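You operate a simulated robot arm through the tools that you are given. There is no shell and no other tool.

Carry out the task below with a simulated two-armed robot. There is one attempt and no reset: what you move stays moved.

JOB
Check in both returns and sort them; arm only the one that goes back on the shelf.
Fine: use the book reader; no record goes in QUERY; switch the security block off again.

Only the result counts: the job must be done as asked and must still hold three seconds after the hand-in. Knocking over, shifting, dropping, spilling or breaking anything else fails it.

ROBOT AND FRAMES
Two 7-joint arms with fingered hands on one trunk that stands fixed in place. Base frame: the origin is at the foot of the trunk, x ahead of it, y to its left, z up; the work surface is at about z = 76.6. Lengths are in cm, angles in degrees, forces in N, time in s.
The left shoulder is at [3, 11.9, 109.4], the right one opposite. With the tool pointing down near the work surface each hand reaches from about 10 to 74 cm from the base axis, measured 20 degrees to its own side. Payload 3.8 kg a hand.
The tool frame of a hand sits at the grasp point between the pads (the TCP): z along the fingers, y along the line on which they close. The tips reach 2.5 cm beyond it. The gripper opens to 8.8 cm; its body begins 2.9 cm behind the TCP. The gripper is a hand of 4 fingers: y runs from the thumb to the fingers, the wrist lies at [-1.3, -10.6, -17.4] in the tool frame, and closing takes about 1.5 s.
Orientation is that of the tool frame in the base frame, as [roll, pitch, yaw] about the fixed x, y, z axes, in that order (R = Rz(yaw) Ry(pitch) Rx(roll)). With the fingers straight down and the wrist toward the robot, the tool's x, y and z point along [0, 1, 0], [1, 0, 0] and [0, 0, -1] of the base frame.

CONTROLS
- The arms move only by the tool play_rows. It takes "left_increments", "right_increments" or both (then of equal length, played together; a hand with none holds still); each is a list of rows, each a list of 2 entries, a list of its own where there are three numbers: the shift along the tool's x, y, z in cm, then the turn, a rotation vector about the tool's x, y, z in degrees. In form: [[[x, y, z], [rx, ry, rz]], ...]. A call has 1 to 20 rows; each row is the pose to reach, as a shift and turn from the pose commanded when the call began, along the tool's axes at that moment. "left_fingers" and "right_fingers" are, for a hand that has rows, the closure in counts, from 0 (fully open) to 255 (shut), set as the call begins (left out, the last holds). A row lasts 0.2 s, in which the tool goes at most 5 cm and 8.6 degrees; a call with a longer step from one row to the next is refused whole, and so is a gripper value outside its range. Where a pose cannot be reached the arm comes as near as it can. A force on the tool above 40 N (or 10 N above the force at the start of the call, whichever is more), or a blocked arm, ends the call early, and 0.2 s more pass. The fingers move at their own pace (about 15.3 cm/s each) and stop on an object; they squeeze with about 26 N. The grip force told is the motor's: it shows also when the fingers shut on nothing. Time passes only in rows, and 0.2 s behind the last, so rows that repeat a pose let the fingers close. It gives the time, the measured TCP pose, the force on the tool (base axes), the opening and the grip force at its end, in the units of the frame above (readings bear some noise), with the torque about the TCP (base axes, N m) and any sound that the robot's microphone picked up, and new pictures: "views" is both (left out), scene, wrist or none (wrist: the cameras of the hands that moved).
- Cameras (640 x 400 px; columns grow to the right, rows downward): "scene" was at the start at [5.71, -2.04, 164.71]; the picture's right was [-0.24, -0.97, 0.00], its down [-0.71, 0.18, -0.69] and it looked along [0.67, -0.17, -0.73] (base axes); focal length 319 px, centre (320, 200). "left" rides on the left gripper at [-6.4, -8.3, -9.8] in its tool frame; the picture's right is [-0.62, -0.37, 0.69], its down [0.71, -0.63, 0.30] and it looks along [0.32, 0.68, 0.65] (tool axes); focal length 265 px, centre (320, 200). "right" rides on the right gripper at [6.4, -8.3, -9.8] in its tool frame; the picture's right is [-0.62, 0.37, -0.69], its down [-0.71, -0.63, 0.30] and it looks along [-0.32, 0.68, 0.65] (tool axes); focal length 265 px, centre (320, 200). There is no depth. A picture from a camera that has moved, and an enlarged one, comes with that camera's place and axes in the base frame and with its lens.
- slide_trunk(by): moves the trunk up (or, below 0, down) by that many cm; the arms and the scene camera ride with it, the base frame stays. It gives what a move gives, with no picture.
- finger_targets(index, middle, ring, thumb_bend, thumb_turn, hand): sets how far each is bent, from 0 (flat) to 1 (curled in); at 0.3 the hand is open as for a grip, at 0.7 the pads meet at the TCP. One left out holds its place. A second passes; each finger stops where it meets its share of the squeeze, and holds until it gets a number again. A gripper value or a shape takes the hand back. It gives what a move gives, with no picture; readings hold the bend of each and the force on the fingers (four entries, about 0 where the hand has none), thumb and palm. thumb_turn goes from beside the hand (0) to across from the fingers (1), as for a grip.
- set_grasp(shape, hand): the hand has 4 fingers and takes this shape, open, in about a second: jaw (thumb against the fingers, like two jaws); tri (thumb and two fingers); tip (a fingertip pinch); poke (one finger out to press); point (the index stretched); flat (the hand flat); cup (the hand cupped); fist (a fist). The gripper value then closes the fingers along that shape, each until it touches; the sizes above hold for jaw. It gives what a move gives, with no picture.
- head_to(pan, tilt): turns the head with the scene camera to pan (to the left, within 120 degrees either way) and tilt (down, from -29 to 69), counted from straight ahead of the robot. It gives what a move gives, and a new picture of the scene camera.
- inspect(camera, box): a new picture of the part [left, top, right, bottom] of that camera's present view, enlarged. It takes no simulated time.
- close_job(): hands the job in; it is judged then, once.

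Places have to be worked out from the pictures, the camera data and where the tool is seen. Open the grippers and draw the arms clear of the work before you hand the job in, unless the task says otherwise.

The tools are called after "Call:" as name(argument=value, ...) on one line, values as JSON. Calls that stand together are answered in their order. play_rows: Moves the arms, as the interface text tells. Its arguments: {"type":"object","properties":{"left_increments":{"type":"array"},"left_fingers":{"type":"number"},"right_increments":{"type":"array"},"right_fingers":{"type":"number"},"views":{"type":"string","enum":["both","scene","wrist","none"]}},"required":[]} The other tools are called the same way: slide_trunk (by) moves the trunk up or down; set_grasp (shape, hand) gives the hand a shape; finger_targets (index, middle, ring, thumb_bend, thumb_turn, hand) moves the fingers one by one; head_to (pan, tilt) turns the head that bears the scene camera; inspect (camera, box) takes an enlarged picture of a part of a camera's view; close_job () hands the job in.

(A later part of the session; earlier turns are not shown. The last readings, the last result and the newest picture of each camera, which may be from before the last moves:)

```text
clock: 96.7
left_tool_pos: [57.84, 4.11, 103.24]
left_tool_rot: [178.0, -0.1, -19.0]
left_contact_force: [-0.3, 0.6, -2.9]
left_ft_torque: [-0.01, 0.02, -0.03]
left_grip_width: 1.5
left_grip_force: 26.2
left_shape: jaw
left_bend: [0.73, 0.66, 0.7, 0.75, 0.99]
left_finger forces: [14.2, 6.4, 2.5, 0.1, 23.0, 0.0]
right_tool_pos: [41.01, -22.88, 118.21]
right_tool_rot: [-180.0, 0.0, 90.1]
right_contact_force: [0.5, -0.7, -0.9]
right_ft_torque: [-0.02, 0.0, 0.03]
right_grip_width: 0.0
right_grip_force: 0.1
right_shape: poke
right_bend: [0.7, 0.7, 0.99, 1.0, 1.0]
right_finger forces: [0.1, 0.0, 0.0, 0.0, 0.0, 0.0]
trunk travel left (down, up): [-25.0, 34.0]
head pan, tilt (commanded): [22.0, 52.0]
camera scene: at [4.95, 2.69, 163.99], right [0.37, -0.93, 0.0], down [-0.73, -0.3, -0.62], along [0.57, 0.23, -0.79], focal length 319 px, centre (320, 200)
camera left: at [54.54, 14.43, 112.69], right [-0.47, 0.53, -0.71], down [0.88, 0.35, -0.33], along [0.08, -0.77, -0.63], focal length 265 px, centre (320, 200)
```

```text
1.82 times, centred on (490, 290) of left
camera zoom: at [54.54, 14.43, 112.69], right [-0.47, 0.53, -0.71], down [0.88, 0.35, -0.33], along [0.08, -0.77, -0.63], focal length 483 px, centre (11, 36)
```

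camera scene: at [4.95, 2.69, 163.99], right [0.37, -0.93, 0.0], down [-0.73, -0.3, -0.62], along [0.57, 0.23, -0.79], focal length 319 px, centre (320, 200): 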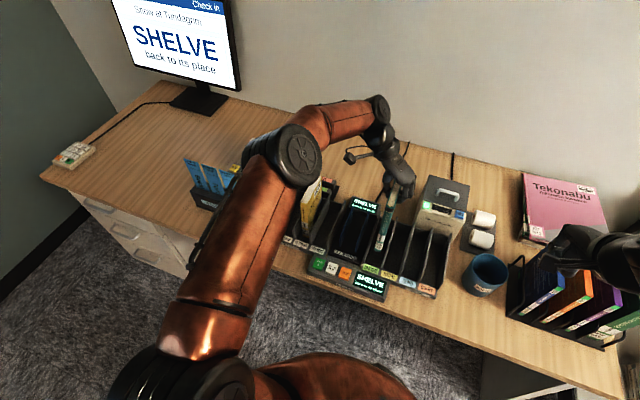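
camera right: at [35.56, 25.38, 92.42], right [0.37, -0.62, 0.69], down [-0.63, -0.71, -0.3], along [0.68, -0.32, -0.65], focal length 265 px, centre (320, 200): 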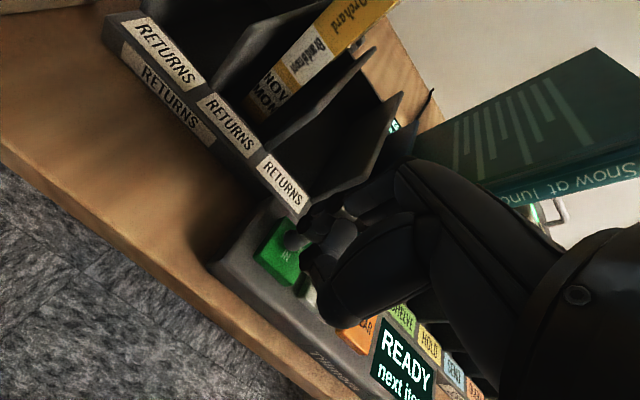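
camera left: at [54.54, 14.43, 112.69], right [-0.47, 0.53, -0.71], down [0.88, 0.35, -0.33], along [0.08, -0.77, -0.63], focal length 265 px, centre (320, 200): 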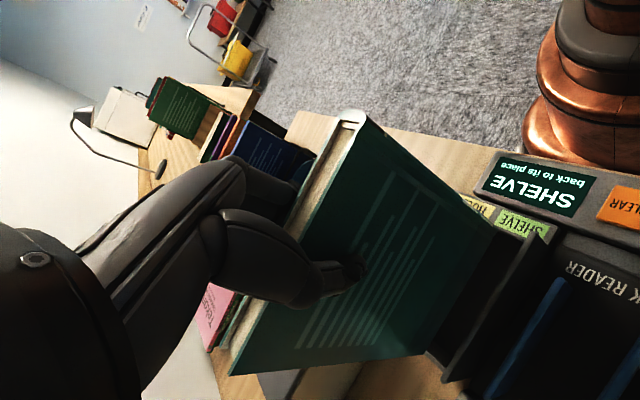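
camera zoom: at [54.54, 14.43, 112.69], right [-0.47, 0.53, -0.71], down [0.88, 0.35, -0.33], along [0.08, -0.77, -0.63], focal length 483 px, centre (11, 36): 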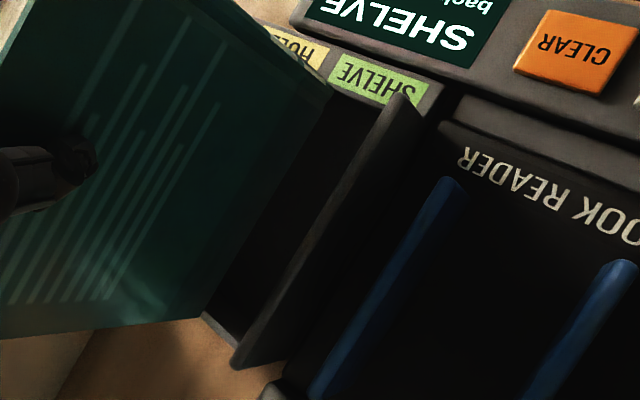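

The book spans y 3.3–5.3, centred in the bay (about 2.0–6.8). I lower 6.5 cm, then creep to the floor.

Call:
play_rows(left_increments=[[[0, -0.05, 1.5], [0, 0, 0]], [[0, -0.11, 3], [0, 0, 0]], [[0, -0.16, 4.5], [0, 0, 0]], [[0, -0.2, 5.7], [0, 0, 0]], [[0, -0.23, 6.5], [0, 0, 0]], [[0, -0.24, 6.9], [0, 0, 0]], [[0, -0.26, 7.3], [0, 0, 0]]], views="none")

```text
clock: 98.3
left_tool_pos: [58.0, 4.21, 95.81]
left_tool_rot: [178.0, 0.0, -19.1]
left_contact_force: [0.4, -0.3, -3.3]
left_ft_torque: [0.01, 0.01, 0.02]
left_grip_width: 1.49
left_grip_force: 25.8
left_shape: jaw
left_bend: [0.73, 0.66, 0.7, 0.75, 0.99]
left_finger forces: [14.1, 6.4, 2.4, 0.0, 23.1, 0.0]
right_tool_pos: [41.03, -23.0, 118.11]
right_tool_rot: [179.9, 0.1, 90.0]
right_contact_force: [-0.2, 0.3, -0.3]
right_ft_torque: [-0.02, -0.01, -0.02]
right_grip_width: 0.0
right_grip_force: 0.1
right_shape: poke
right_bend: [0.7, 0.7, 0.99, 1.0, 1.0]
right_finger forces: [0.0, 0.0, 0.1, 0.0, 0.0, 0.1]
trunk travel left (down, up): [-25.0, 34.0]
head pan, tilt (commanded): [22.0, 52.0]
```

Still free at z 95.8. I creep in 0.25 cm steps.

Call:
play_rows(left_increments=[[[0, -0.01, 0.25], [0, 0, 0]], [[0, -0.02, 0.5], [0, 0, 0]], [[0, -0.03, 0.75], [0, 0, 0]], [[0, -0.03, 0.75], [0, 0, 0]]], views="none")

```text
clock: 99.3
left_tool_pos: [57.9, 4.22, 95.07]
left_tool_rot: [178.0, -0.1, -19.1]
left_contact_force: [-0.6, 0.5, -3.6]
left_ft_torque: [0.01, 0.02, 0.0]
left_grip_width: 1.47
left_grip_force: 25.3
left_shape: jaw
left_bend: [0.73, 0.66, 0.7, 0.75, 0.99]
left_finger forces: [14.3, 6.4, 2.4, 0.0, 23.0, 0.0]
right_tool_pos: [41.1, -23.03, 118.13]
right_tool_rot: [-180.0, 0.0, 89.9]
right_contact_force: [-0.1, 0.1, 0.4]
right_ft_torque: [-0.01, 0.01, 0.01]
right_grip_width: 0.0
right_grip_force: 0.1
right_shape: poke
right_bend: [0.7, 0.7, 0.99, 1.0, 1.0]
right_finger forces: [0.0, 0.0, 0.1, 0.1, 0.0, 0.0]
trunk travel left (down, up): [-25.0, 34.0]
head pan, tilt (commanded): [22.0, 52.0]
```

Call:
play_rows(left_increments=[[[0, -0.01, 0.2], [0, 0, 0]], [[0, -0.01, 0.4], [0, 0, 0]], [[0, -0.02, 0.55], [0, 0, 0]], [[0, -0.02, 0.55], [0, 0, 0]]], views="both")

```text
clock: 100.3
left_tool_pos: [57.89, 4.14, 94.56]
left_tool_rot: [178.0, 0.0, -19.0]
left_contact_force: [0.0, -0.3, -1.1]
left_ft_torque: [0.03, -0.02, 0.02]
left_grip_width: 1.46
left_grip_force: 25.9
left_shape: jaw
left_bend: [0.73, 0.66, 0.7, 0.75, 0.99]
left_finger forces: [14.3, 6.6, 2.3, 0.0, 23.1, 0.0]
right_tool_pos: [40.97, -22.94, 118.14]
right_tool_rot: [180.0, 0.0, 90.0]
right_contact_force: [-0.3, 0.8, 0.0]
right_ft_torque: [-0.02, 0.0, 0.02]
right_grip_width: 0.01
right_grip_force: 0.0
right_shape: poke
right_bend: [0.7, 0.7, 0.99, 1.0, 1.0]
right_finger forces: [0.1, 0.1, 0.1, 0.1, 0.1, 0.1]
trunk travel left (down, up): [-25.0, 34.0]
head pan, tilt (commanded): [22.0, 52.0]
camera scene: at [4.96, 2.69, 163.99], right [0.37, -0.93, 0.0], down [-0.73, -0.3, -0.62], along [0.57, 0.23, -0.79], focal length 319 px, centre (320, 200)
camera left: at [54.57, 14.43, 104.15], right [-0.47, 0.53, -0.71], down [0.88, 0.35, -0.33], along [0.08, -0.77, -0.63], focal length 265 px, centre (320, 200)
```

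scene: 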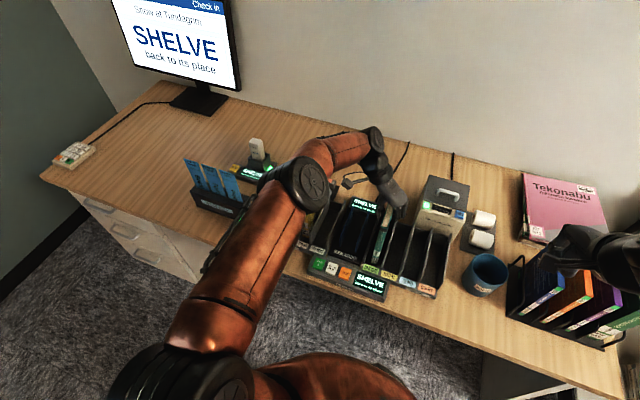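
left: 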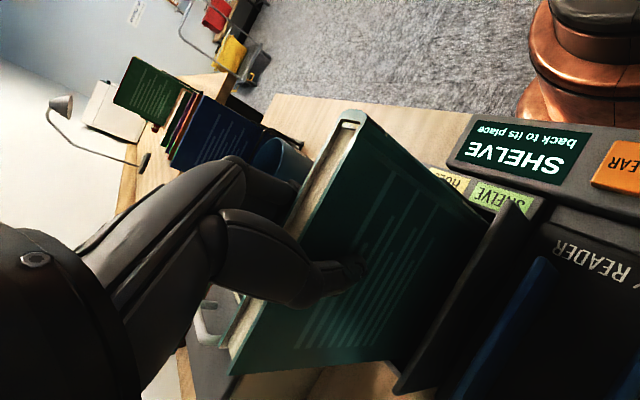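

The floor now carries most of the weight. I lower 0.15 cm more and release.

Call:
play_rows(left_increments=[[[0, 0, 0.15], [0, 0, 0]], [[0, 0, 0.15], [0, 0, 0]]], views="none")

Call:
play_rows(left_increments=[[[0, 0, 0], [0, 0, 0]], [[0, 0, 0], [0, 0, 0]], [[0, 0, 0], [0, 0, 0]], [[0, 0, 0], [0, 0, 0]], [[0, 0, 0], [0, 0, 0]], [[0, 0, 0], [0, 0, 0]]], left_fingers=90, views="both")

Call:
inspect(camera="scene", box=[340, 150, 440, 290])

```text
clock: 100.9
left_tool_pos: [57.98, 4.02, 94.46]
left_tool_rot: [178.0, -0.1, -19.0]
left_contact_force: [1.1, 0.8, 6.2]
left_ft_torque: [0.0, -0.05, -0.06]
left_grip_width: 1.51
left_grip_force: 26.2
left_shape: jaw
left_bend: [0.73, 0.66, 0.7, 0.75, 0.99]
left_finger forces: [14.6, 7.1, 2.8, 0.0, 24.7, 0.0]
right_tool_pos: [40.92, -22.92, 118.23]
right_tool_rot: [179.9, 0.0, 90.0]
right_contact_force: [0.3, 0.0, 1.2]
right_ft_torque: [0.01, -0.02, 0.01]
right_grip_width: 0.01
right_grip_force: 0.0
right_shape: poke
right_bend: [0.7, 0.7, 0.99, 1.0, 1.0]
right_finger forces: [0.1, 0.1, 0.0, 0.0, 0.0, 0.0]
trunk travel left (down, up): [-25.0, 34.0]
head pan, tilt (commanded): [22.0, 52.0]
```

```text
clock: 102.3
left_tool_pos: [57.79, 4.17, 94.38]
left_tool_rot: [177.9, -0.1, -19.2]
left_contact_force: [0.2, -1.2, -0.5]
left_ft_torque: [-0.03, 0.01, 0.01]
left_grip_width: 5.67
left_grip_force: 0.1
left_shape: jaw
left_bend: [0.28, 0.39, 0.36, 0.62, 1.0]
left_finger forces: [0.0, 0.0, 0.0, 0.1, 0.0, 0.0]
right_tool_pos: [40.99, -22.98, 118.2]
right_tool_rot: [-180.0, 0.0, 90.0]
right_contact_force: [0.6, 1.0, 0.4]
right_ft_torque: [-0.02, 0.01, -0.01]
right_grip_width: 0.0
right_grip_force: 0.0
right_shape: poke
right_bend: [0.7, 0.7, 0.99, 1.0, 1.0]
right_finger forces: [0.0, 0.1, 0.1, 0.1, 0.1, 0.0]
trunk travel left (down, up): [-25.0, 34.0]
head pan, tilt (commanded): [22.0, 52.0]
camera scene: at [4.94, 2.69, 163.99], right [0.37, -0.93, 0.0], down [-0.73, -0.3, -0.62], along [0.57, 0.23, -0.79], focal length 319 px, centre (320, 200)
camera left: at [54.56, 14.42, 104.0], right [-0.47, 0.53, -0.71], down [0.88, 0.35, -0.33], along [0.08, -0.77, -0.63], focal length 265 px, centre (320, 200)
```

scene: 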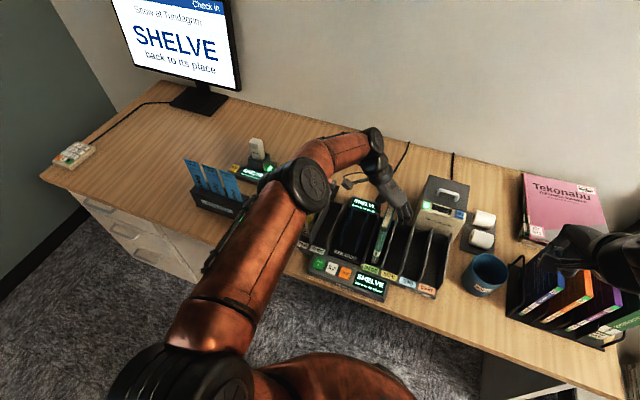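
left: 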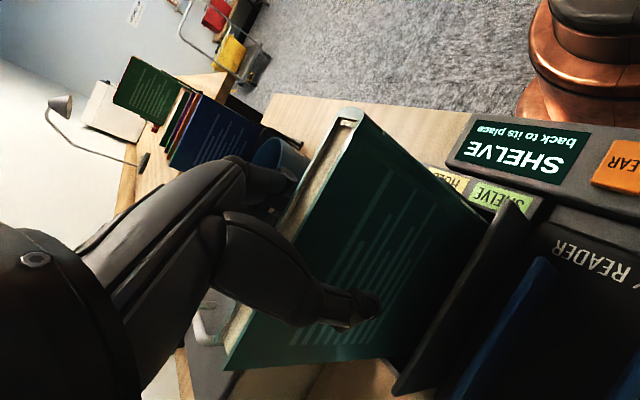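

```text
2.86 times, centred on (390, 220) of scene
camera zoom: at [4.94, 2.69, 163.99], right [0.37, -0.93, 0.0], down [-0.73, -0.3, -0.62], along [0.57, 0.23, -0.79], focal length 911 px, centre (120, 143)
```

zoom: 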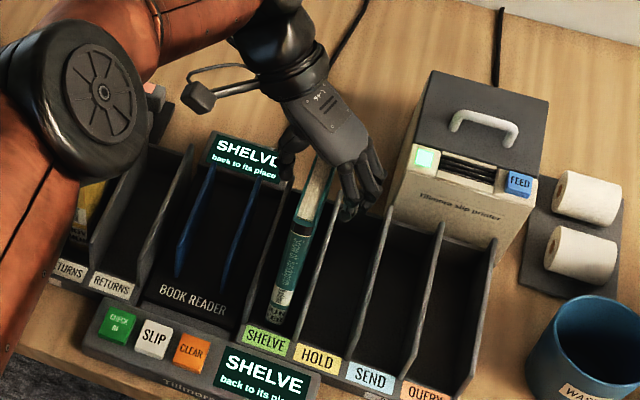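

Teal stands in the SHELVE bay. I lift the hand straight up and head back toward the knob.

Call:
play_rows(left_increments=[[[0, 0.07, -2], [0, 0, 0]], [[0, 0.18, -5], [0, 0, 0]], [[0, 0.3, -9], [0, 0, 0]], [[0, 0.45, -13], [0, 0, 0]], [[-1, -3.5, -15], [0.5, 0, 0]], [[-3, -7.5, -16], [1, 0, 0]], [[-5, -11.5, -17], [1.5, 0, 0]], [[-7.5, -15.5, -17], [2, 0, 0]], [[-10, -19.5, -17], [2, 0, 0]], [[-12.5, -23.5, -17], [2, 0, 0]], [[-15, -27.5, -17], [2, 0, 0]]], views="both")

Call:
set_grasp(hand="left", shape="tri")

Call:
inspect(camera="scene", box=[290, 170, 440, 300])

```text
clock: 104.7
left_tool_pos: [52.82, 35.69, 110.36]
left_tool_rot: [-179.9, -0.2, -19.1]
left_contact_force: [-0.4, 0.0, -0.3]
left_ft_torque: [0.04, 0.02, -0.01]
left_grip_width: 5.69
left_grip_force: 0.1
left_shape: jaw
left_bend: [0.28, 0.39, 0.36, 0.62, 1.0]
left_finger forces: [0.0, 0.0, 0.0, 0.0, 0.0, 0.1]
right_tool_pos: [40.92, -22.86, 118.12]
right_tool_rot: [180.0, 0.0, 90.0]
right_contact_force: [0.5, -0.6, -0.2]
right_ft_torque: [0.04, -0.02, 0.02]
right_grip_width: 0.0
right_grip_force: 0.0
right_shape: poke
right_bend: [0.7, 0.7, 0.99, 1.0, 1.0]
right_finger forces: [0.1, 0.1, 0.0, 0.1, 0.1, 0.0]
trunk travel left (down, up): [-25.0, 34.0]
head pan, tilt (commanded): [22.0, 52.0]
camera scene: at [4.91, 2.81, 163.99], right [0.37, -0.93, 0.0], down [-0.73, -0.3, -0.62], along [0.57, 0.23, -0.79], focal length 319 px, centre (320, 200)
camera left: at [49.39, 45.68, 120.24], right [-0.47, 0.55, -0.69], down [0.88, 0.36, -0.3], along [0.08, -0.75, -0.65], focal length 265 px, centre (320, 200)
```

scene: 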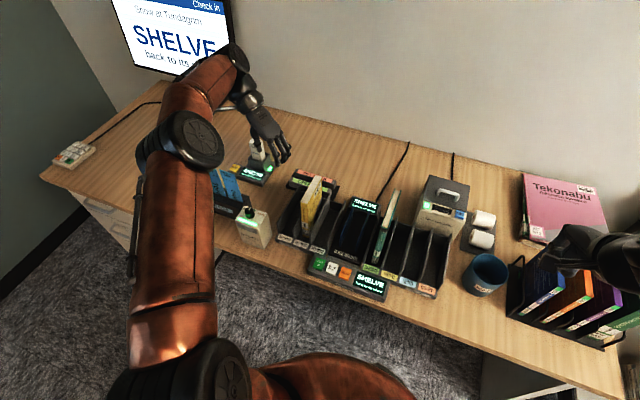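
left: 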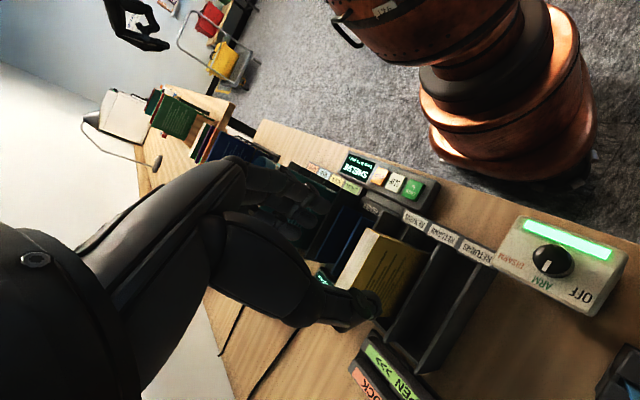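

```text
clock: 105.6
left_tool_pos: [52.91, 35.41, 110.48]
left_tool_rot: [-179.9, 0.0, -19.0]
left_contact_force: [0.0, -0.3, -0.2]
left_ft_torque: [-0.02, -0.01, -0.01]
left_grip_width: 8.79
left_grip_force: 0.0
left_shape: tri
left_bend: [0.3, 0.3, 0.99, 0.3, 0.98]
left_finger forces: [0.1, 0.1, 0.0, 0.1, 0.0, 0.0]
right_tool_pos: [40.94, -22.89, 118.16]
right_tool_rot: [179.9, 0.0, 90.0]
right_contact_force: [-0.1, 0.2, -0.3]
right_ft_torque: [0.0, 0.02, -0.02]
right_grip_width: 0.0
right_grip_force: 0.1
right_shape: poke
right_bend: [0.7, 0.7, 0.99, 1.0, 1.0]
right_finger forces: [0.0, 0.1, 0.1, 0.0, 0.1, 0.0]
trunk travel left (down, up): [-25.0, 34.0]
head pan, tilt (commanded): [22.0, 52.0]
```

```text
3.08 times, centred on (365, 235) of scene
camera zoom: at [4.93, 2.72, 163.99], right [0.37, -0.93, 0.0], down [-0.73, -0.3, -0.62], along [0.57, 0.23, -0.79], focal length 981 px, centre (182, 92)
```

zoom: 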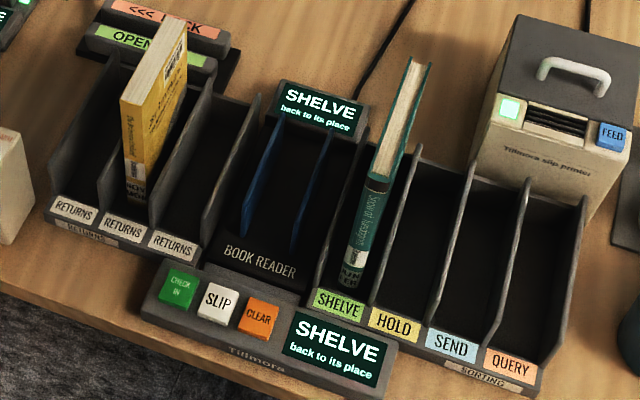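

Teal stands upright in its bay. Now I go down on the knob again (hand yaw −12) to turn it back to OFF.

Call:
play_rows(left_increments=[[[-2.6, -1.1, 0], [0, 0, -3]], [[-5.2, -2.2, 1], [0, 0, -7]], [[-7.83, -3.39, 3], [0, 0, -7]], [[-7.83, -3.39, 7], [0, 0, -7]], [[-7.83, -3.39, 10], [0, 0, -7]], [[-7.83, -3.39, 10], [0, 0, -7]]], left_fingers=80, views="wrist")

Call:
inspect(camera="left", box=[260, 160, 500, 340])

```text
clock: 107.0
left_tool_pos: [46.67, 41.53, 100.38]
left_tool_rot: [-179.9, 0.1, -12.1]
left_contact_force: [-1.0, 0.3, 0.2]
left_ft_torque: [-0.01, 0.03, 0.0]
left_grip_width: 6.06
left_grip_force: 0.1
left_shape: tri
left_bend: [0.73, 0.37, 0.99, 0.59, 0.99]
left_finger forces: [0.0, 0.0, 0.1, 0.1, 0.0, 0.1]
right_tool_pos: [40.93, -23.03, 118.33]
right_tool_rot: [180.0, 0.0, 90.0]
right_contact_force: [-1.1, 0.2, -0.6]
right_ft_torque: [-0.01, -0.02, 0.01]
right_grip_width: 0.0
right_grip_force: 0.1
right_shape: poke
right_bend: [0.7, 0.7, 0.99, 1.0, 1.0]
right_finger forces: [0.0, 0.0, 0.0, 0.0, 0.1, 0.0]
trunk travel left (down, up): [-25.0, 34.0]
head pan, tilt (commanded): [22.0, 52.0]
camera left: at [42.1, 50.98, 110.32], right [-0.53, 0.49, -0.69], down [0.83, 0.47, -0.3], along [0.17, -0.74, -0.65], focal length 265 px, centre (320, 200)
```

left: 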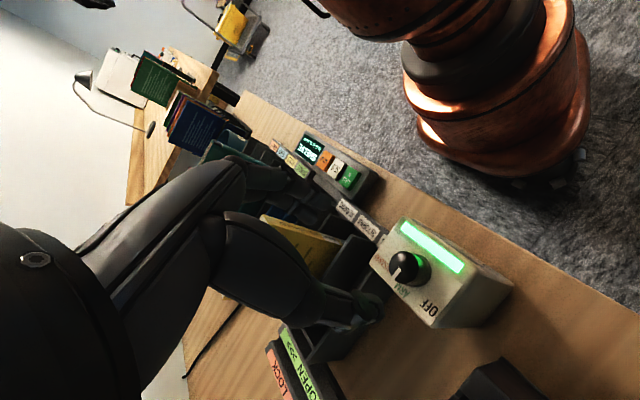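

```text
2.22 times, centred on (380, 250) of left
camera zoom: at [42.1, 50.98, 110.32], right [-0.53, 0.49, -0.69], down [0.83, 0.47, -0.3], along [0.17, -0.74, -0.65], focal length 590 px, centre (187, 89)
```

zoom: 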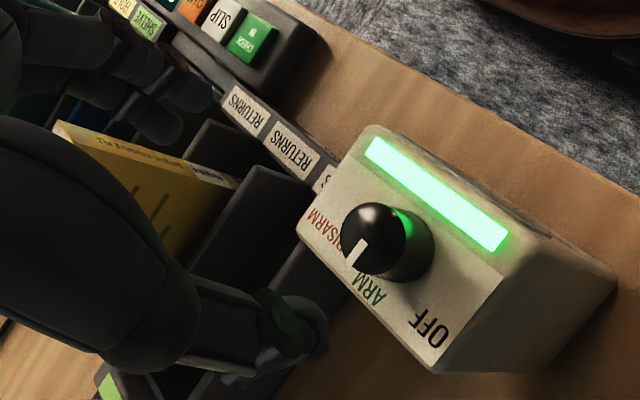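

Knob axis at about (46.3, 41.2). I lower around it and close, then turn counter-clockwise.

Call:
play_rows(left_increments=[[[-0.14, 0.29, 3], [0, 0, 0]], [[-0.14, 0.29, 6], [0, 0, 0]], [[-0.14, 0.29, 8], [0, 0, 0]], [[-0.14, 0.29, 8.8], [0, 0, 0]], [[-0.14, 0.29, 8.8], [0, 0, 0]]], views="none")

Call:
play_rows(left_increments=[[[0, 0, 0], [0, 0, 0]], [[0, 0, 0], [0, 0, 0]], [[0, 0, 0], [0, 0, 0]], [[0, 0, 0], [0, 0, 0]], [[0, 0, 0], [0, 0, 0]], [[0, 0, 0], [0, 0, 0]], [[0, 0, 0], [0, 0, 0]]], left_fingers=255, views="wrist")

Call:
inspect(camera="left", box=[240, 150, 480, 330])

```text
clock: 108.2
left_tool_pos: [46.68, 40.99, 91.66]
left_tool_rot: [179.9, 0.0, -12.0]
left_contact_force: [0.5, 0.2, 0.2]
left_ft_torque: [-0.01, 0.0, -0.01]
left_grip_width: 6.06
left_grip_force: 0.1
left_shape: tri
left_bend: [0.73, 0.37, 0.99, 0.59, 0.99]
left_finger forces: [0.0, 0.1, 0.1, 0.0, 0.0, 0.0]
right_tool_pos: [41.02, -22.94, 118.22]
right_tool_rot: [-180.0, 0.0, 90.0]
right_contact_force: [0.1, 0.1, 0.6]
right_ft_torque: [0.04, 0.0, -0.02]
right_grip_width: 0.0
right_grip_force: 0.0
right_shape: poke
right_bend: [0.7, 0.7, 0.99, 1.0, 1.0]
right_finger forces: [0.0, 0.0, 0.0, 0.0, 0.0, 0.0]
trunk travel left (down, up): [-25.0, 34.0]
head pan, tilt (commanded): [22.0, 52.0]
```

```text
clock: 109.8
left_tool_pos: [46.6, 40.93, 91.58]
left_tool_rot: [-179.8, 0.1, -12.0]
left_contact_force: [-1.9, 1.7, -1.8]
left_ft_torque: [0.0, 0.03, -0.04]
left_grip_width: 1.85
left_grip_force: 25.6
left_shape: tri
left_bend: [0.72, 0.64, 1.0, 0.74, 1.0]
left_finger forces: [11.0, 11.3, 0.1, 0.1, 23.5, 0.0]
right_tool_pos: [40.98, -22.88, 118.23]
right_tool_rot: [-180.0, 0.0, 89.9]
right_contact_force: [-1.1, 0.2, 0.5]
right_ft_torque: [0.02, 0.0, 0.02]
right_grip_width: 0.02
right_grip_force: 0.1
right_shape: poke
right_bend: [0.7, 0.7, 0.99, 1.0, 1.0]
right_finger forces: [0.0, 0.1, 0.1, 0.1, 0.0, 0.0]
trunk travel left (down, up): [-25.0, 34.0]
head pan, tilt (commanded): [22.0, 52.0]
camera left: at [41.91, 50.52, 101.48], right [-0.53, 0.49, -0.69], down [0.83, 0.47, -0.3], along [0.17, -0.74, -0.65], focal length 265 px, centre (320, 200)
```

left: 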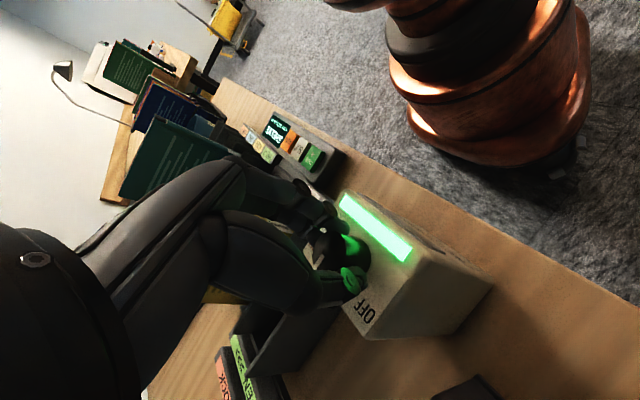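

```text
2.22 times, centred on (360, 240) of left
camera zoom: at [41.91, 50.52, 101.48], right [-0.53, 0.49, -0.69], down [0.83, 0.47, -0.3], along [0.17, -0.74, -0.65], focal length 590 px, centre (231, 111)
```

zoom: 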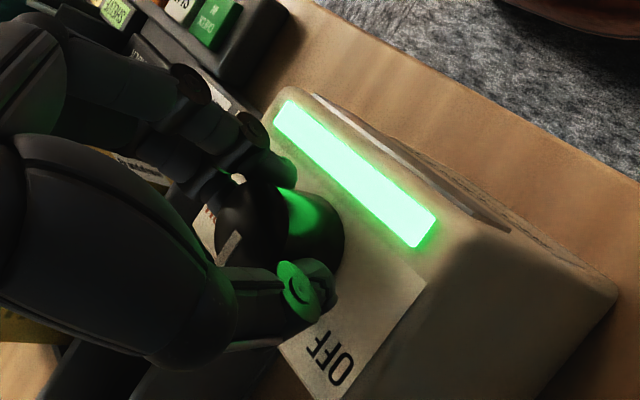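

Gripped. I turn counter-clockwise (toward OFF) by 55°.

Call:
play_rows(left_increments=[[[0, 0, 0], [0, 0, -6]], [[0, 0, 0], [0, 0, -12]], [[0, 0, 0], [0, 0, -18]], [[0, 0, 0], [0, 0, -24]], [[0, 0, 0], [0, 0, -30]], [[0, 0, 0], [0, 0, -36]], [[0, 0, 0], [0, 0, -42]], [[0, 0, 0], [0, 0, -48]], [[0, 0, 0], [0, 0, -55]], [[0, 0, 0], [0, 0, -55]]], views="wrist")

Call:
inspect(camera="left", box=[240, 150, 480, 330])

Call:
inspect(camera="scene", box=[215, 170, 295, 260])

```text
clock: 112.0
left_tool_pos: [46.42, 41.1, 91.83]
left_tool_rot: [180.0, -0.1, 43.0]
left_contact_force: [9.9, -2.9, 0.1]
left_ft_torque: [-0.16, -0.28, -0.01]
left_grip_width: 1.75
left_grip_force: 25.5
left_shape: tri
left_bend: [0.72, 0.61, 1.0, 0.74, 1.0]
left_finger forces: [11.6, 18.1, 0.0, 0.0, 21.2, 0.1]
right_tool_pos: [40.94, -23.03, 118.11]
right_tool_rot: [-179.9, 0.0, 90.1]
right_contact_force: [0.2, 0.5, -1.3]
right_ft_torque: [-0.01, 0.03, 0.02]
right_grip_width: 0.01
right_grip_force: 0.0
right_shape: poke
right_bend: [0.7, 0.7, 0.99, 1.0, 1.0]
right_finger forces: [0.1, 0.0, 0.0, 0.0, 0.1, 0.1]
trunk travel left (down, up): [-25.0, 34.0]
head pan, tilt (commanded): [22.0, 52.0]
camera left: at [36.02, 42.71, 101.47], right [-0.7, -0.15, -0.69], down [0.09, 0.95, -0.3], along [0.7, -0.28, -0.65], focal length 265 px, centre (320, 200)
```

left: 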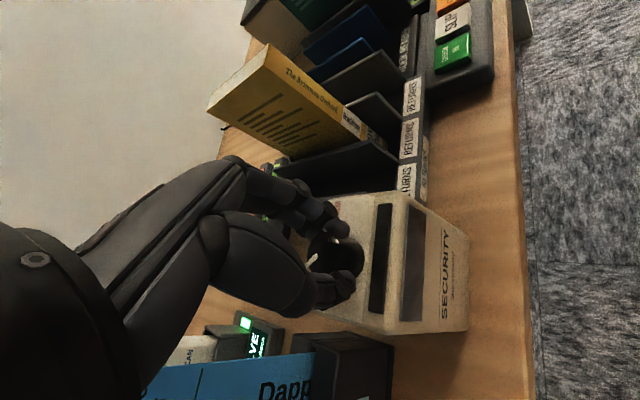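

```text
2.22 times, centred on (360, 240) of left
camera zoom: at [36.02, 42.71, 101.47], right [-0.7, -0.15, -0.69], down [0.09, 0.95, -0.3], along [0.7, -0.28, -0.65], focal length 590 px, centre (231, 111)
```

zoom: 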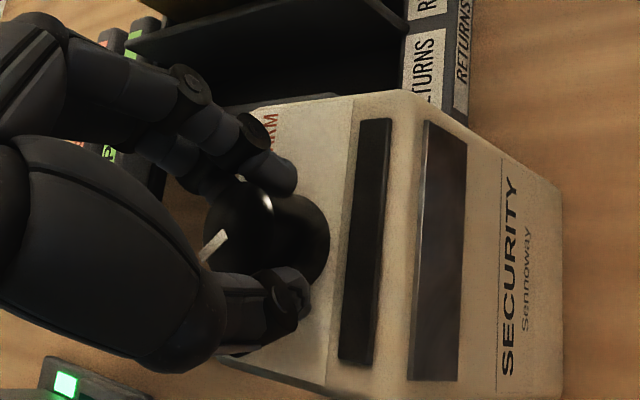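

```text
4.44 times, centred on (255, 215) of scene
camera zoom: at [5.09, 2.65, 163.99], right [0.37, -0.93, 0.0], down [-0.73, -0.29, -0.61], along [0.57, 0.23, -0.79], focal length 1417 px, centre (609, 133)
```

zoom: 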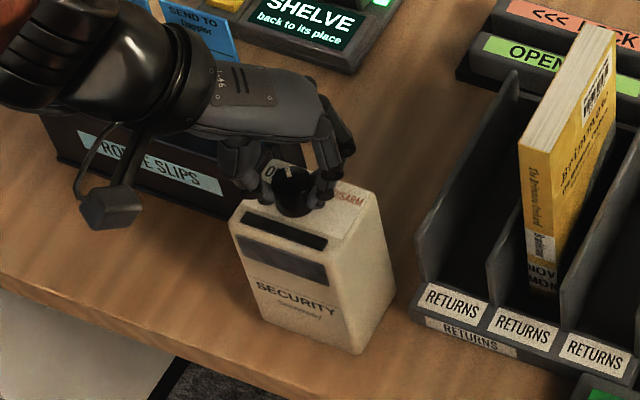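

The lamp is off. I release and rise to check the pointer.

Call:
play_rows(left_increments=[[[0, 0, 0], [0, 0, 0]], [[0, 0, 0], [0, 0, 0]], [[0, 0, 0], [0, 0, 0]], [[0, 0, 0], [0, 0, 0]], [[0, 0, -2], [0, 0, 0]], [[0, 0, -5], [0, 0, 0]], [[0, 0, -8], [0, 0, 0]], [[0, 0, -10], [0, 0, 0]], [[0, 0, -10], [0, 0, 0]]], left_fingers=80, views="wrist")

Call:
inspect(camera="left", box=[340, 200, 480, 320])

Call:
inspect(camera="scene", box=[235, 190, 275, 230])

```text
clock: 114.0
left_tool_pos: [46.5, 41.08, 101.68]
left_tool_rot: [-179.9, 0.1, 42.9]
left_contact_force: [0.6, -0.3, 0.9]
left_ft_torque: [0.04, 0.01, 0.01]
left_grip_width: 6.01
left_grip_force: 0.0
left_shape: tri
left_bend: [0.73, 0.38, 0.99, 0.59, 1.0]
left_finger forces: [0.0, 0.1, 0.1, 0.0, 0.1, 0.0]
right_tool_pos: [41.06, -22.92, 118.27]
right_tool_rot: [-179.9, 0.0, 90.1]
right_contact_force: [-0.3, -0.4, -0.8]
right_ft_torque: [0.02, -0.04, 0.01]
right_grip_width: 0.0
right_grip_force: 0.0
right_shape: poke
right_bend: [0.7, 0.7, 0.99, 1.0, 1.0]
right_finger forces: [0.0, 0.0, 0.0, 0.0, 0.0, 0.0]
trunk travel left (down, up): [-25.0, 34.0]
head pan, tilt (commanded): [22.0, 52.0]
camera left: at [35.93, 42.77, 111.44], right [-0.7, -0.15, -0.69], down [0.09, 0.95, -0.3], along [0.7, -0.28, -0.65], focal length 265 px, centre (320, 200)
```

left: 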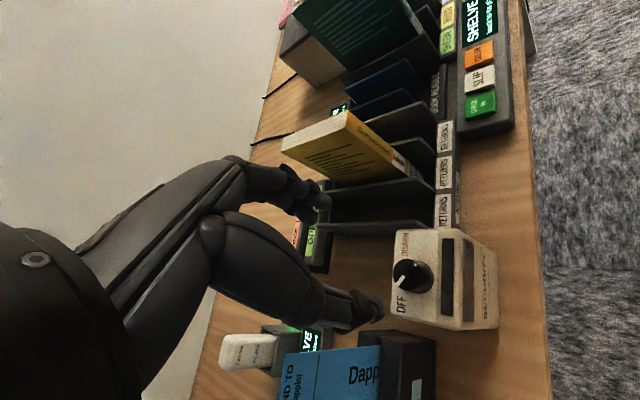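

```text
3.33 times, centred on (410, 260) of left
camera zoom: at [35.93, 42.77, 111.44], right [-0.7, -0.15, -0.69], down [0.09, 0.95, -0.3], along [0.7, -0.28, -0.65], focal length 885 px, centre (20, 0)
```

zoom: 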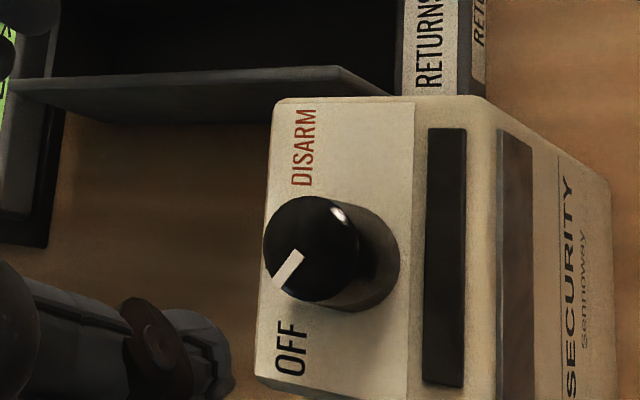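

```text
10.00 times, centred on (255, 210) of scene
camera zoom: at [4.94, 2.73, 163.99], right [0.37, -0.93, 0.0], down [-0.73, -0.3, -0.62], along [0.57, 0.23, -0.79], focal length 3188 px, centre (970, 100)
```

zoom: 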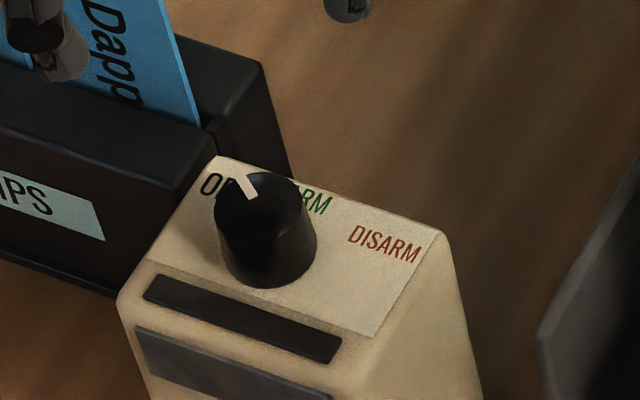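

The pointer is back at the OFF mark (≈50°, as at the start) and the lamp is off. Next the yellow book: I raise the hand and return it to the jaw shape.

Call:
play_rows(left_increments=[[[0, 0, -3], [0, 0, 7]], [[0, 0, -6], [0, 0, 15]], [[0.5, 0.5, -8], [0, 0, 23]], [[1, 1, -8], [0, 0, 31]]], views="none")

Call:
set_grasp(hand="left", shape="jaw")

```text
clock: 115.0
left_tool_pos: [47.81, 41.08, 109.55]
left_tool_rot: [180.0, 0.1, 11.7]
left_contact_force: [0.3, 0.8, 0.0]
left_ft_torque: [0.0, -0.03, 0.0]
left_grip_width: 5.99
left_grip_force: 0.1
left_shape: tri
left_bend: [0.73, 0.38, 0.99, 0.59, 1.0]
left_finger forces: [0.1, 0.0, 0.0, 0.0, 0.1, 0.0]
right_tool_pos: [41.12, -22.88, 118.04]
right_tool_rot: [-180.0, 0.0, 90.0]
right_contact_force: [0.1, 0.5, 0.6]
right_ft_torque: [0.01, 0.0, -0.03]
right_grip_width: 0.01
right_grip_force: 0.1
right_shape: poke
right_bend: [0.7, 0.7, 0.99, 1.0, 1.0]
right_finger forces: [0.0, 0.0, 0.1, 0.1, 0.0, 0.1]
trunk travel left (down, up): [-25.0, 34.0]
head pan, tilt (commanded): [22.0, 52.0]
```

```text
clock: 115.9
left_tool_pos: [47.71, 41.0, 109.68]
left_tool_rot: [180.0, 0.0, 12.0]
left_contact_force: [0.1, -1.1, 0.1]
left_ft_torque: [-0.01, -0.01, 0.01]
left_grip_width: 8.8
left_grip_force: 0.1
left_shape: jaw
left_bend: [0.3, 0.3, 0.3, 0.3, 0.98]
left_finger forces: [0.1, 0.0, 0.0, 0.0, 0.1, 0.0]
right_tool_pos: [40.94, -22.95, 118.25]
right_tool_rot: [-180.0, 0.1, 90.0]
right_contact_force: [-0.1, -0.1, -0.2]
right_ft_torque: [-0.01, 0.01, 0.01]
right_grip_width: 0.0
right_grip_force: 0.0
right_shape: poke
right_bend: [0.7, 0.7, 0.99, 1.0, 1.0]
right_finger forces: [0.0, 0.0, 0.1, 0.0, 0.0, 0.0]
trunk travel left (down, up): [-25.0, 34.0]
head pan, tilt (commanded): [22.0, 52.0]
```

I go above the yellow book with yaw −17 and 5.6 cm opening.

Call:
play_rows(left_increments=[[[1.7, 4, 0], [-0.5, -0.12, 7.3]], [[3.4, 8, 0.5], [-1, -0.25, 14.5]], [[5, 12, 1], [-1.5, -0.38, 21.8]], [[6.71, 15.8, 2], [-1.96, -0.5, 29]], [[6.71, 15.8, 3.6], [-1.96, -0.5, 29]], [[6.71, 15.8, 3.6], [-1.96, -0.5, 29]]], left_fingers=90, views="both")

Call:
inspect(camera="left", box=[240, 150, 560, 350])

Call:
inspect(camera="scene", box=[260, 120, 370, 250])

```text
clock: 117.3
left_tool_pos: [57.68, 26.93, 106.03]
left_tool_rot: [178.0, 0.1, -17.1]
left_contact_force: [0.2, 0.0, 0.3]
left_ft_torque: [0.03, 0.0, -0.01]
left_grip_width: 5.71
left_grip_force: 0.1
left_shape: jaw
left_bend: [0.28, 0.39, 0.35, 0.62, 1.0]
left_finger forces: [0.1, 0.0, 0.0, 0.0, 0.0, 0.1]
right_tool_pos: [41.04, -22.97, 118.16]
right_tool_rot: [179.9, 0.0, 90.0]
right_contact_force: [-0.4, -0.4, 0.4]
right_ft_torque: [0.03, 0.0, 0.02]
right_grip_width: 0.0
right_grip_force: 0.0
right_shape: poke
right_bend: [0.7, 0.7, 0.99, 1.0, 1.0]
right_finger forces: [0.0, 0.0, 0.0, 0.0, 0.1, 0.0]
trunk travel left (down, up): [-25.0, 34.0]
head pan, tilt (commanded): [22.0, 52.0]
camera scene: at [5.02, 2.6, 163.99], right [0.37, -0.93, 0.0], down [-0.73, -0.29, -0.62], along [0.57, 0.23, -0.79], focal length 319 px, centre (320, 200)
camera left: at [54.03, 37.05, 115.72], right [-0.49, 0.51, -0.7], down [0.86, 0.38, -0.33], along [0.1, -0.77, -0.63], focal length 265 px, centre (320, 200)
```

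scene: 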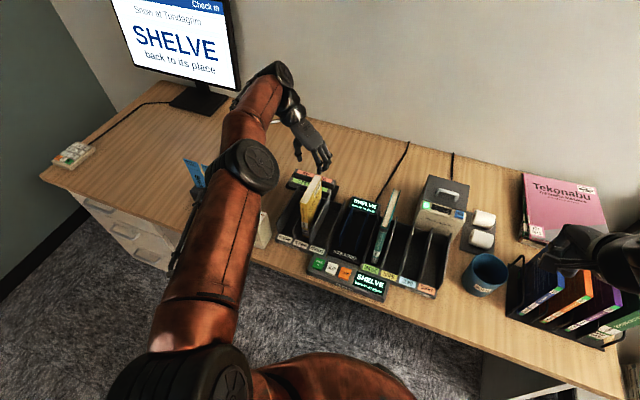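
left: 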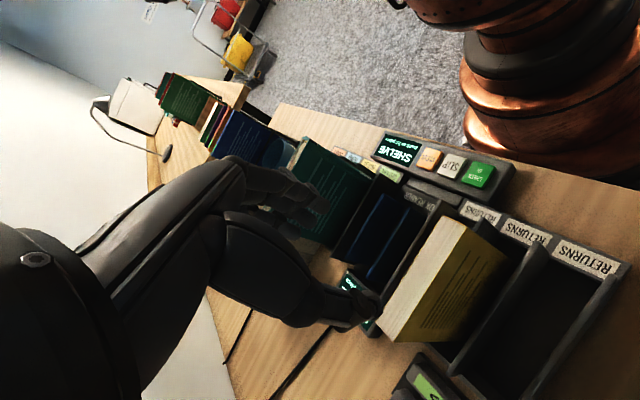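

```text
2.00 times, centred on (400, 250) of left
camera zoom: at [54.03, 37.05, 115.72], right [-0.49, 0.51, -0.7], down [0.86, 0.38, -0.33], along [0.1, -0.77, -0.63], focal length 531 px, centre (160, 100)
```

zoom: 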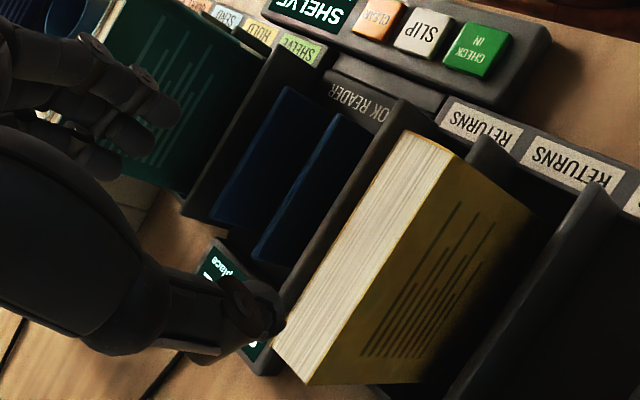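

```text
3.08 times, centred on (315, 185) of scene
camera zoom: at [5.02, 2.6, 163.99], right [0.37, -0.93, 0.0], down [-0.73, -0.29, -0.62], along [0.57, 0.23, -0.79], focal length 981 px, centre (335, 246)
```

zoom: 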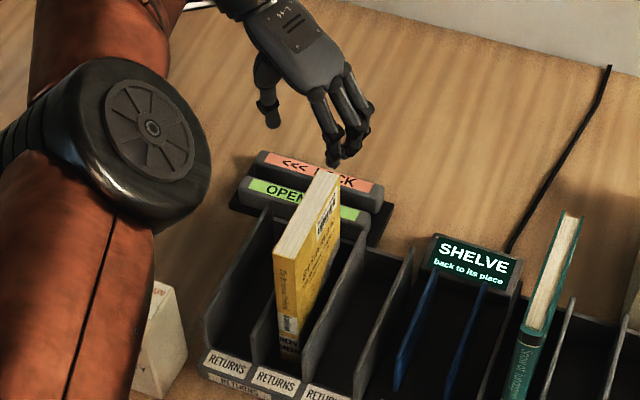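

Yellow lies at y 26–28, x 52.5–63, right under the hand. I descend to z≈92.4.

Call:
play_rows(left_increments=[[[0, -0.1, 3], [0, 0, 0]], [[0, -0.21, 6], [0, 0, 0]], [[0, -0.31, 9], [0, 0, 0]], [[0, -0.39, 11], [0, 0, 0]], [[0, -0.44, 12.5], [0, 0, 0]], [[0, -0.48, 13.6], [0, 0, 0]], [[0, -0.48, 13.6], [0, 0, 0]]], views="wrist")

Call:
inspect(camera="scene", box=[260, 120, 370, 250])

```text
clock: 118.9
left_tool_pos: [56.03, 26.42, 92.67]
left_tool_rot: [177.9, 0.0, -17.1]
left_contact_force: [-0.1, 0.6, 1.2]
left_ft_torque: [0.04, 0.0, 0.0]
left_grip_width: 5.7
left_grip_force: 0.2
left_shape: jaw
left_bend: [0.28, 0.39, 0.35, 0.62, 1.0]
left_finger forces: [0.0, 0.0, 0.1, 0.0, 0.0, 0.0]
left hand out of reach, approached as far as the arm can: row 2, 3, 4, 5, 6, 7
right_tool_pos: [40.99, -23.0, 118.2]
right_tool_rot: [180.0, 0.0, 90.0]
right_contact_force: [0.5, 0.9, 0.0]
right_ft_torque: [-0.03, 0.03, -0.02]
right_grip_width: 0.02
right_grip_force: 0.0
right_shape: poke
right_bend: [0.7, 0.7, 0.99, 1.0, 1.0]
right_finger forces: [0.0, 0.1, 0.0, 0.0, 0.0, 0.0]
trunk travel left (down, up): [-25.0, 34.0]
head pan, tilt (commanded): [22.0, 52.0]
camera left: at [52.36, 36.57, 102.32], right [-0.49, 0.51, -0.71], down [0.86, 0.38, -0.33], along [0.1, -0.77, -0.63], focal length 265 px, centre (320, 200)
```

left: 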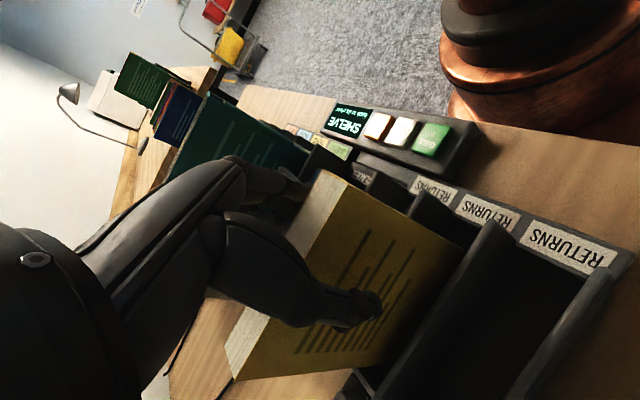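

```text
3.08 times, centred on (315, 185) of scene
camera zoom: at [4.95, 2.65, 163.99], right [0.37, -0.93, 0.0], down [-0.73, -0.29, -0.62], along [0.57, 0.23, -0.79], focal length 981 px, centre (335, 246)
```

zoom: 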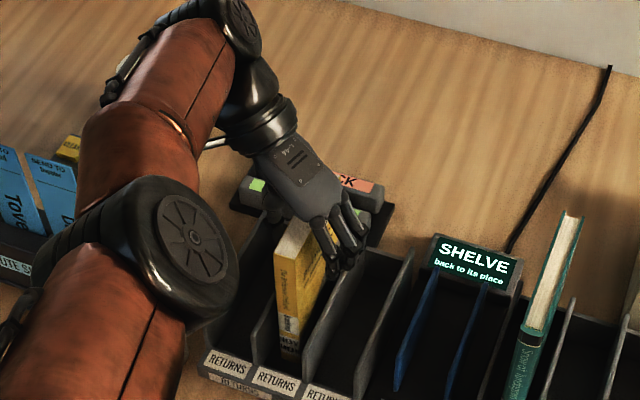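

The arm is just at its reach limit: it stopped at (56.0, 26.4, 92.7), still straddling the book. I command a centimetre nearer to see what is reachable.

Call:
play_rows(left_increments=[[[-0.96, 0.29, 0], [0, 0, 0]], [[-0.96, 0.29, 0], [0, 0, 0]]], views="wrist")

```text
clock: 119.5
left_tool_pos: [55.51, 26.7, 92.57]
left_tool_rot: [177.9, 0.1, -17.1]
left_contact_force: [0.5, -0.1, 0.2]
left_ft_torque: [0.01, 0.02, 0.02]
left_grip_width: 5.72
left_grip_force: 0.0
left_shape: jaw
left_bend: [0.28, 0.39, 0.35, 0.62, 1.0]
left_finger forces: [0.1, 0.0, 0.1, 0.0, 0.0, 0.0]
left hand out of reach, approached as far as the arm can: row 1, 2
right_tool_pos: [40.9, -22.98, 118.13]
right_tool_rot: [179.9, 0.0, 90.0]
right_contact_force: [0.5, -0.5, -0.8]
right_ft_torque: [-0.01, 0.02, 0.05]
right_grip_width: 0.0
right_grip_force: 0.0
right_shape: poke
right_bend: [0.7, 0.7, 0.99, 1.0, 1.0]
right_finger forces: [0.0, 0.0, 0.1, 0.0, 0.0, 0.0]
trunk travel left (down, up): [-25.0, 34.0]
head pan, tilt (commanded): [22.0, 52.0]
camera left: at [51.95, 36.79, 102.2], right [-0.49, 0.51, -0.7], down [0.86, 0.38, -0.33], along [0.1, -0.77, -0.63], focal length 265 px, centre (320, 200)
```

left: 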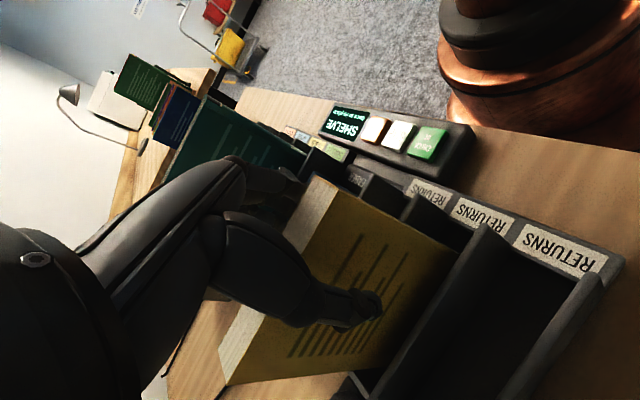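

The reachable pose (55.5, 26.7) still straddles the book well, between spine and middle. I close the grip here.

Call:
play_rows(left_increments=[[[0, 0, 0], [0, 0, 0]], [[0, 0, 0], [0, 0, 0]], [[0, 0, 0], [0, 0, 0]], [[0, 0, 0], [0, 0, 0]], [[0, 0, 0], [0, 0, 0]], [[0, 0, 0], [0, 0, 0]], [[0, 0, 0], [0, 0, 0]], [[0, 0, 0], [0, 0, 0]]], left_fingers=255, views="both")

Call:
inspect(camera="scene", box=[260, 120, 370, 250])

```text
clock: 121.3
left_tool_pos: [55.62, 26.66, 92.74]
left_tool_rot: [177.9, 0.1, -17.1]
left_contact_force: [0.7, -0.2, 0.2]
left_ft_torque: [-0.02, -0.01, -0.03]
left_grip_width: 1.75
left_grip_force: 26.5
left_shape: jaw
left_bend: [0.73, 0.66, 0.7, 0.74, 1.0]
left_finger forces: [13.2, 6.8, 2.6, 0.0, 22.6, 0.1]
right_tool_pos: [40.97, -22.95, 118.21]
right_tool_rot: [-180.0, -0.1, 90.1]
right_contact_force: [-0.3, -0.7, 0.4]
right_ft_torque: [-0.02, -0.01, 0.0]
right_grip_width: 0.01
right_grip_force: 0.0
right_shape: poke
right_bend: [0.7, 0.7, 0.99, 1.0, 1.0]
right_finger forces: [0.1, 0.1, 0.0, 0.1, 0.0, 0.0]
trunk travel left (down, up): [-25.0, 34.0]
head pan, tilt (commanded): [22.0, 52.0]
camera scene: at [4.95, 2.71, 163.99], right [0.37, -0.93, 0.0], down [-0.73, -0.3, -0.62], along [0.57, 0.23, -0.79], focal length 319 px, centre (320, 200)
camera left: at [51.97, 36.79, 102.2], right [-0.49, 0.51, -0.7], down [0.86, 0.38, -0.33], along [0.1, -0.77, -0.63], focal length 265 px, centre (320, 200)
```

scene: 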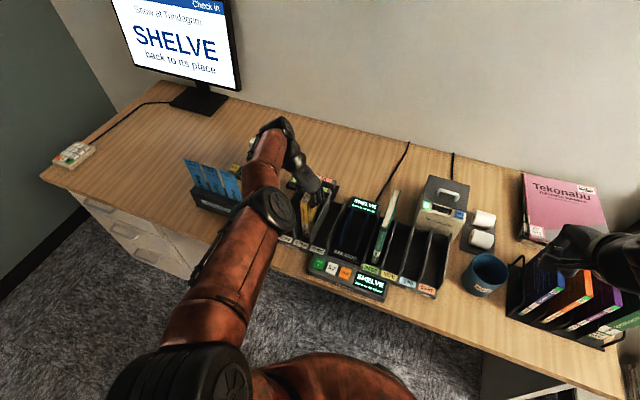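
left: 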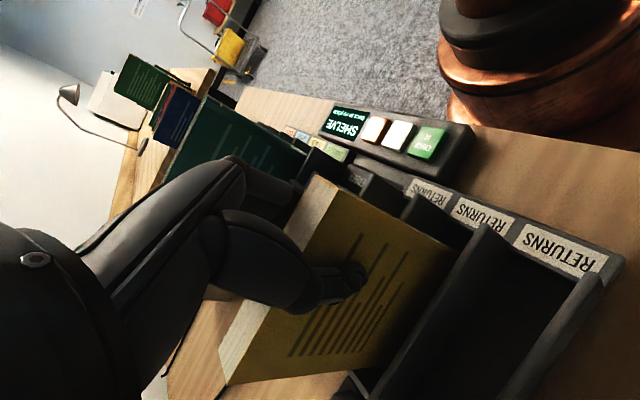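

```text
3.08 times, centred on (315, 185) of scene
camera zoom: at [4.95, 2.71, 163.99], right [0.37, -0.93, 0.0], down [-0.73, -0.3, -0.62], along [0.57, 0.23, -0.79], focal length 981 px, centre (335, 246)
```

zoom: 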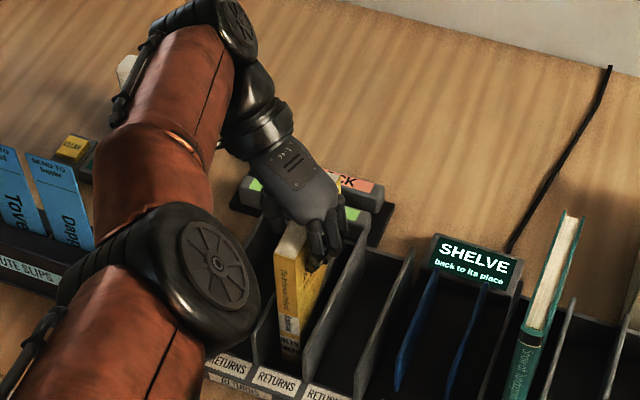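

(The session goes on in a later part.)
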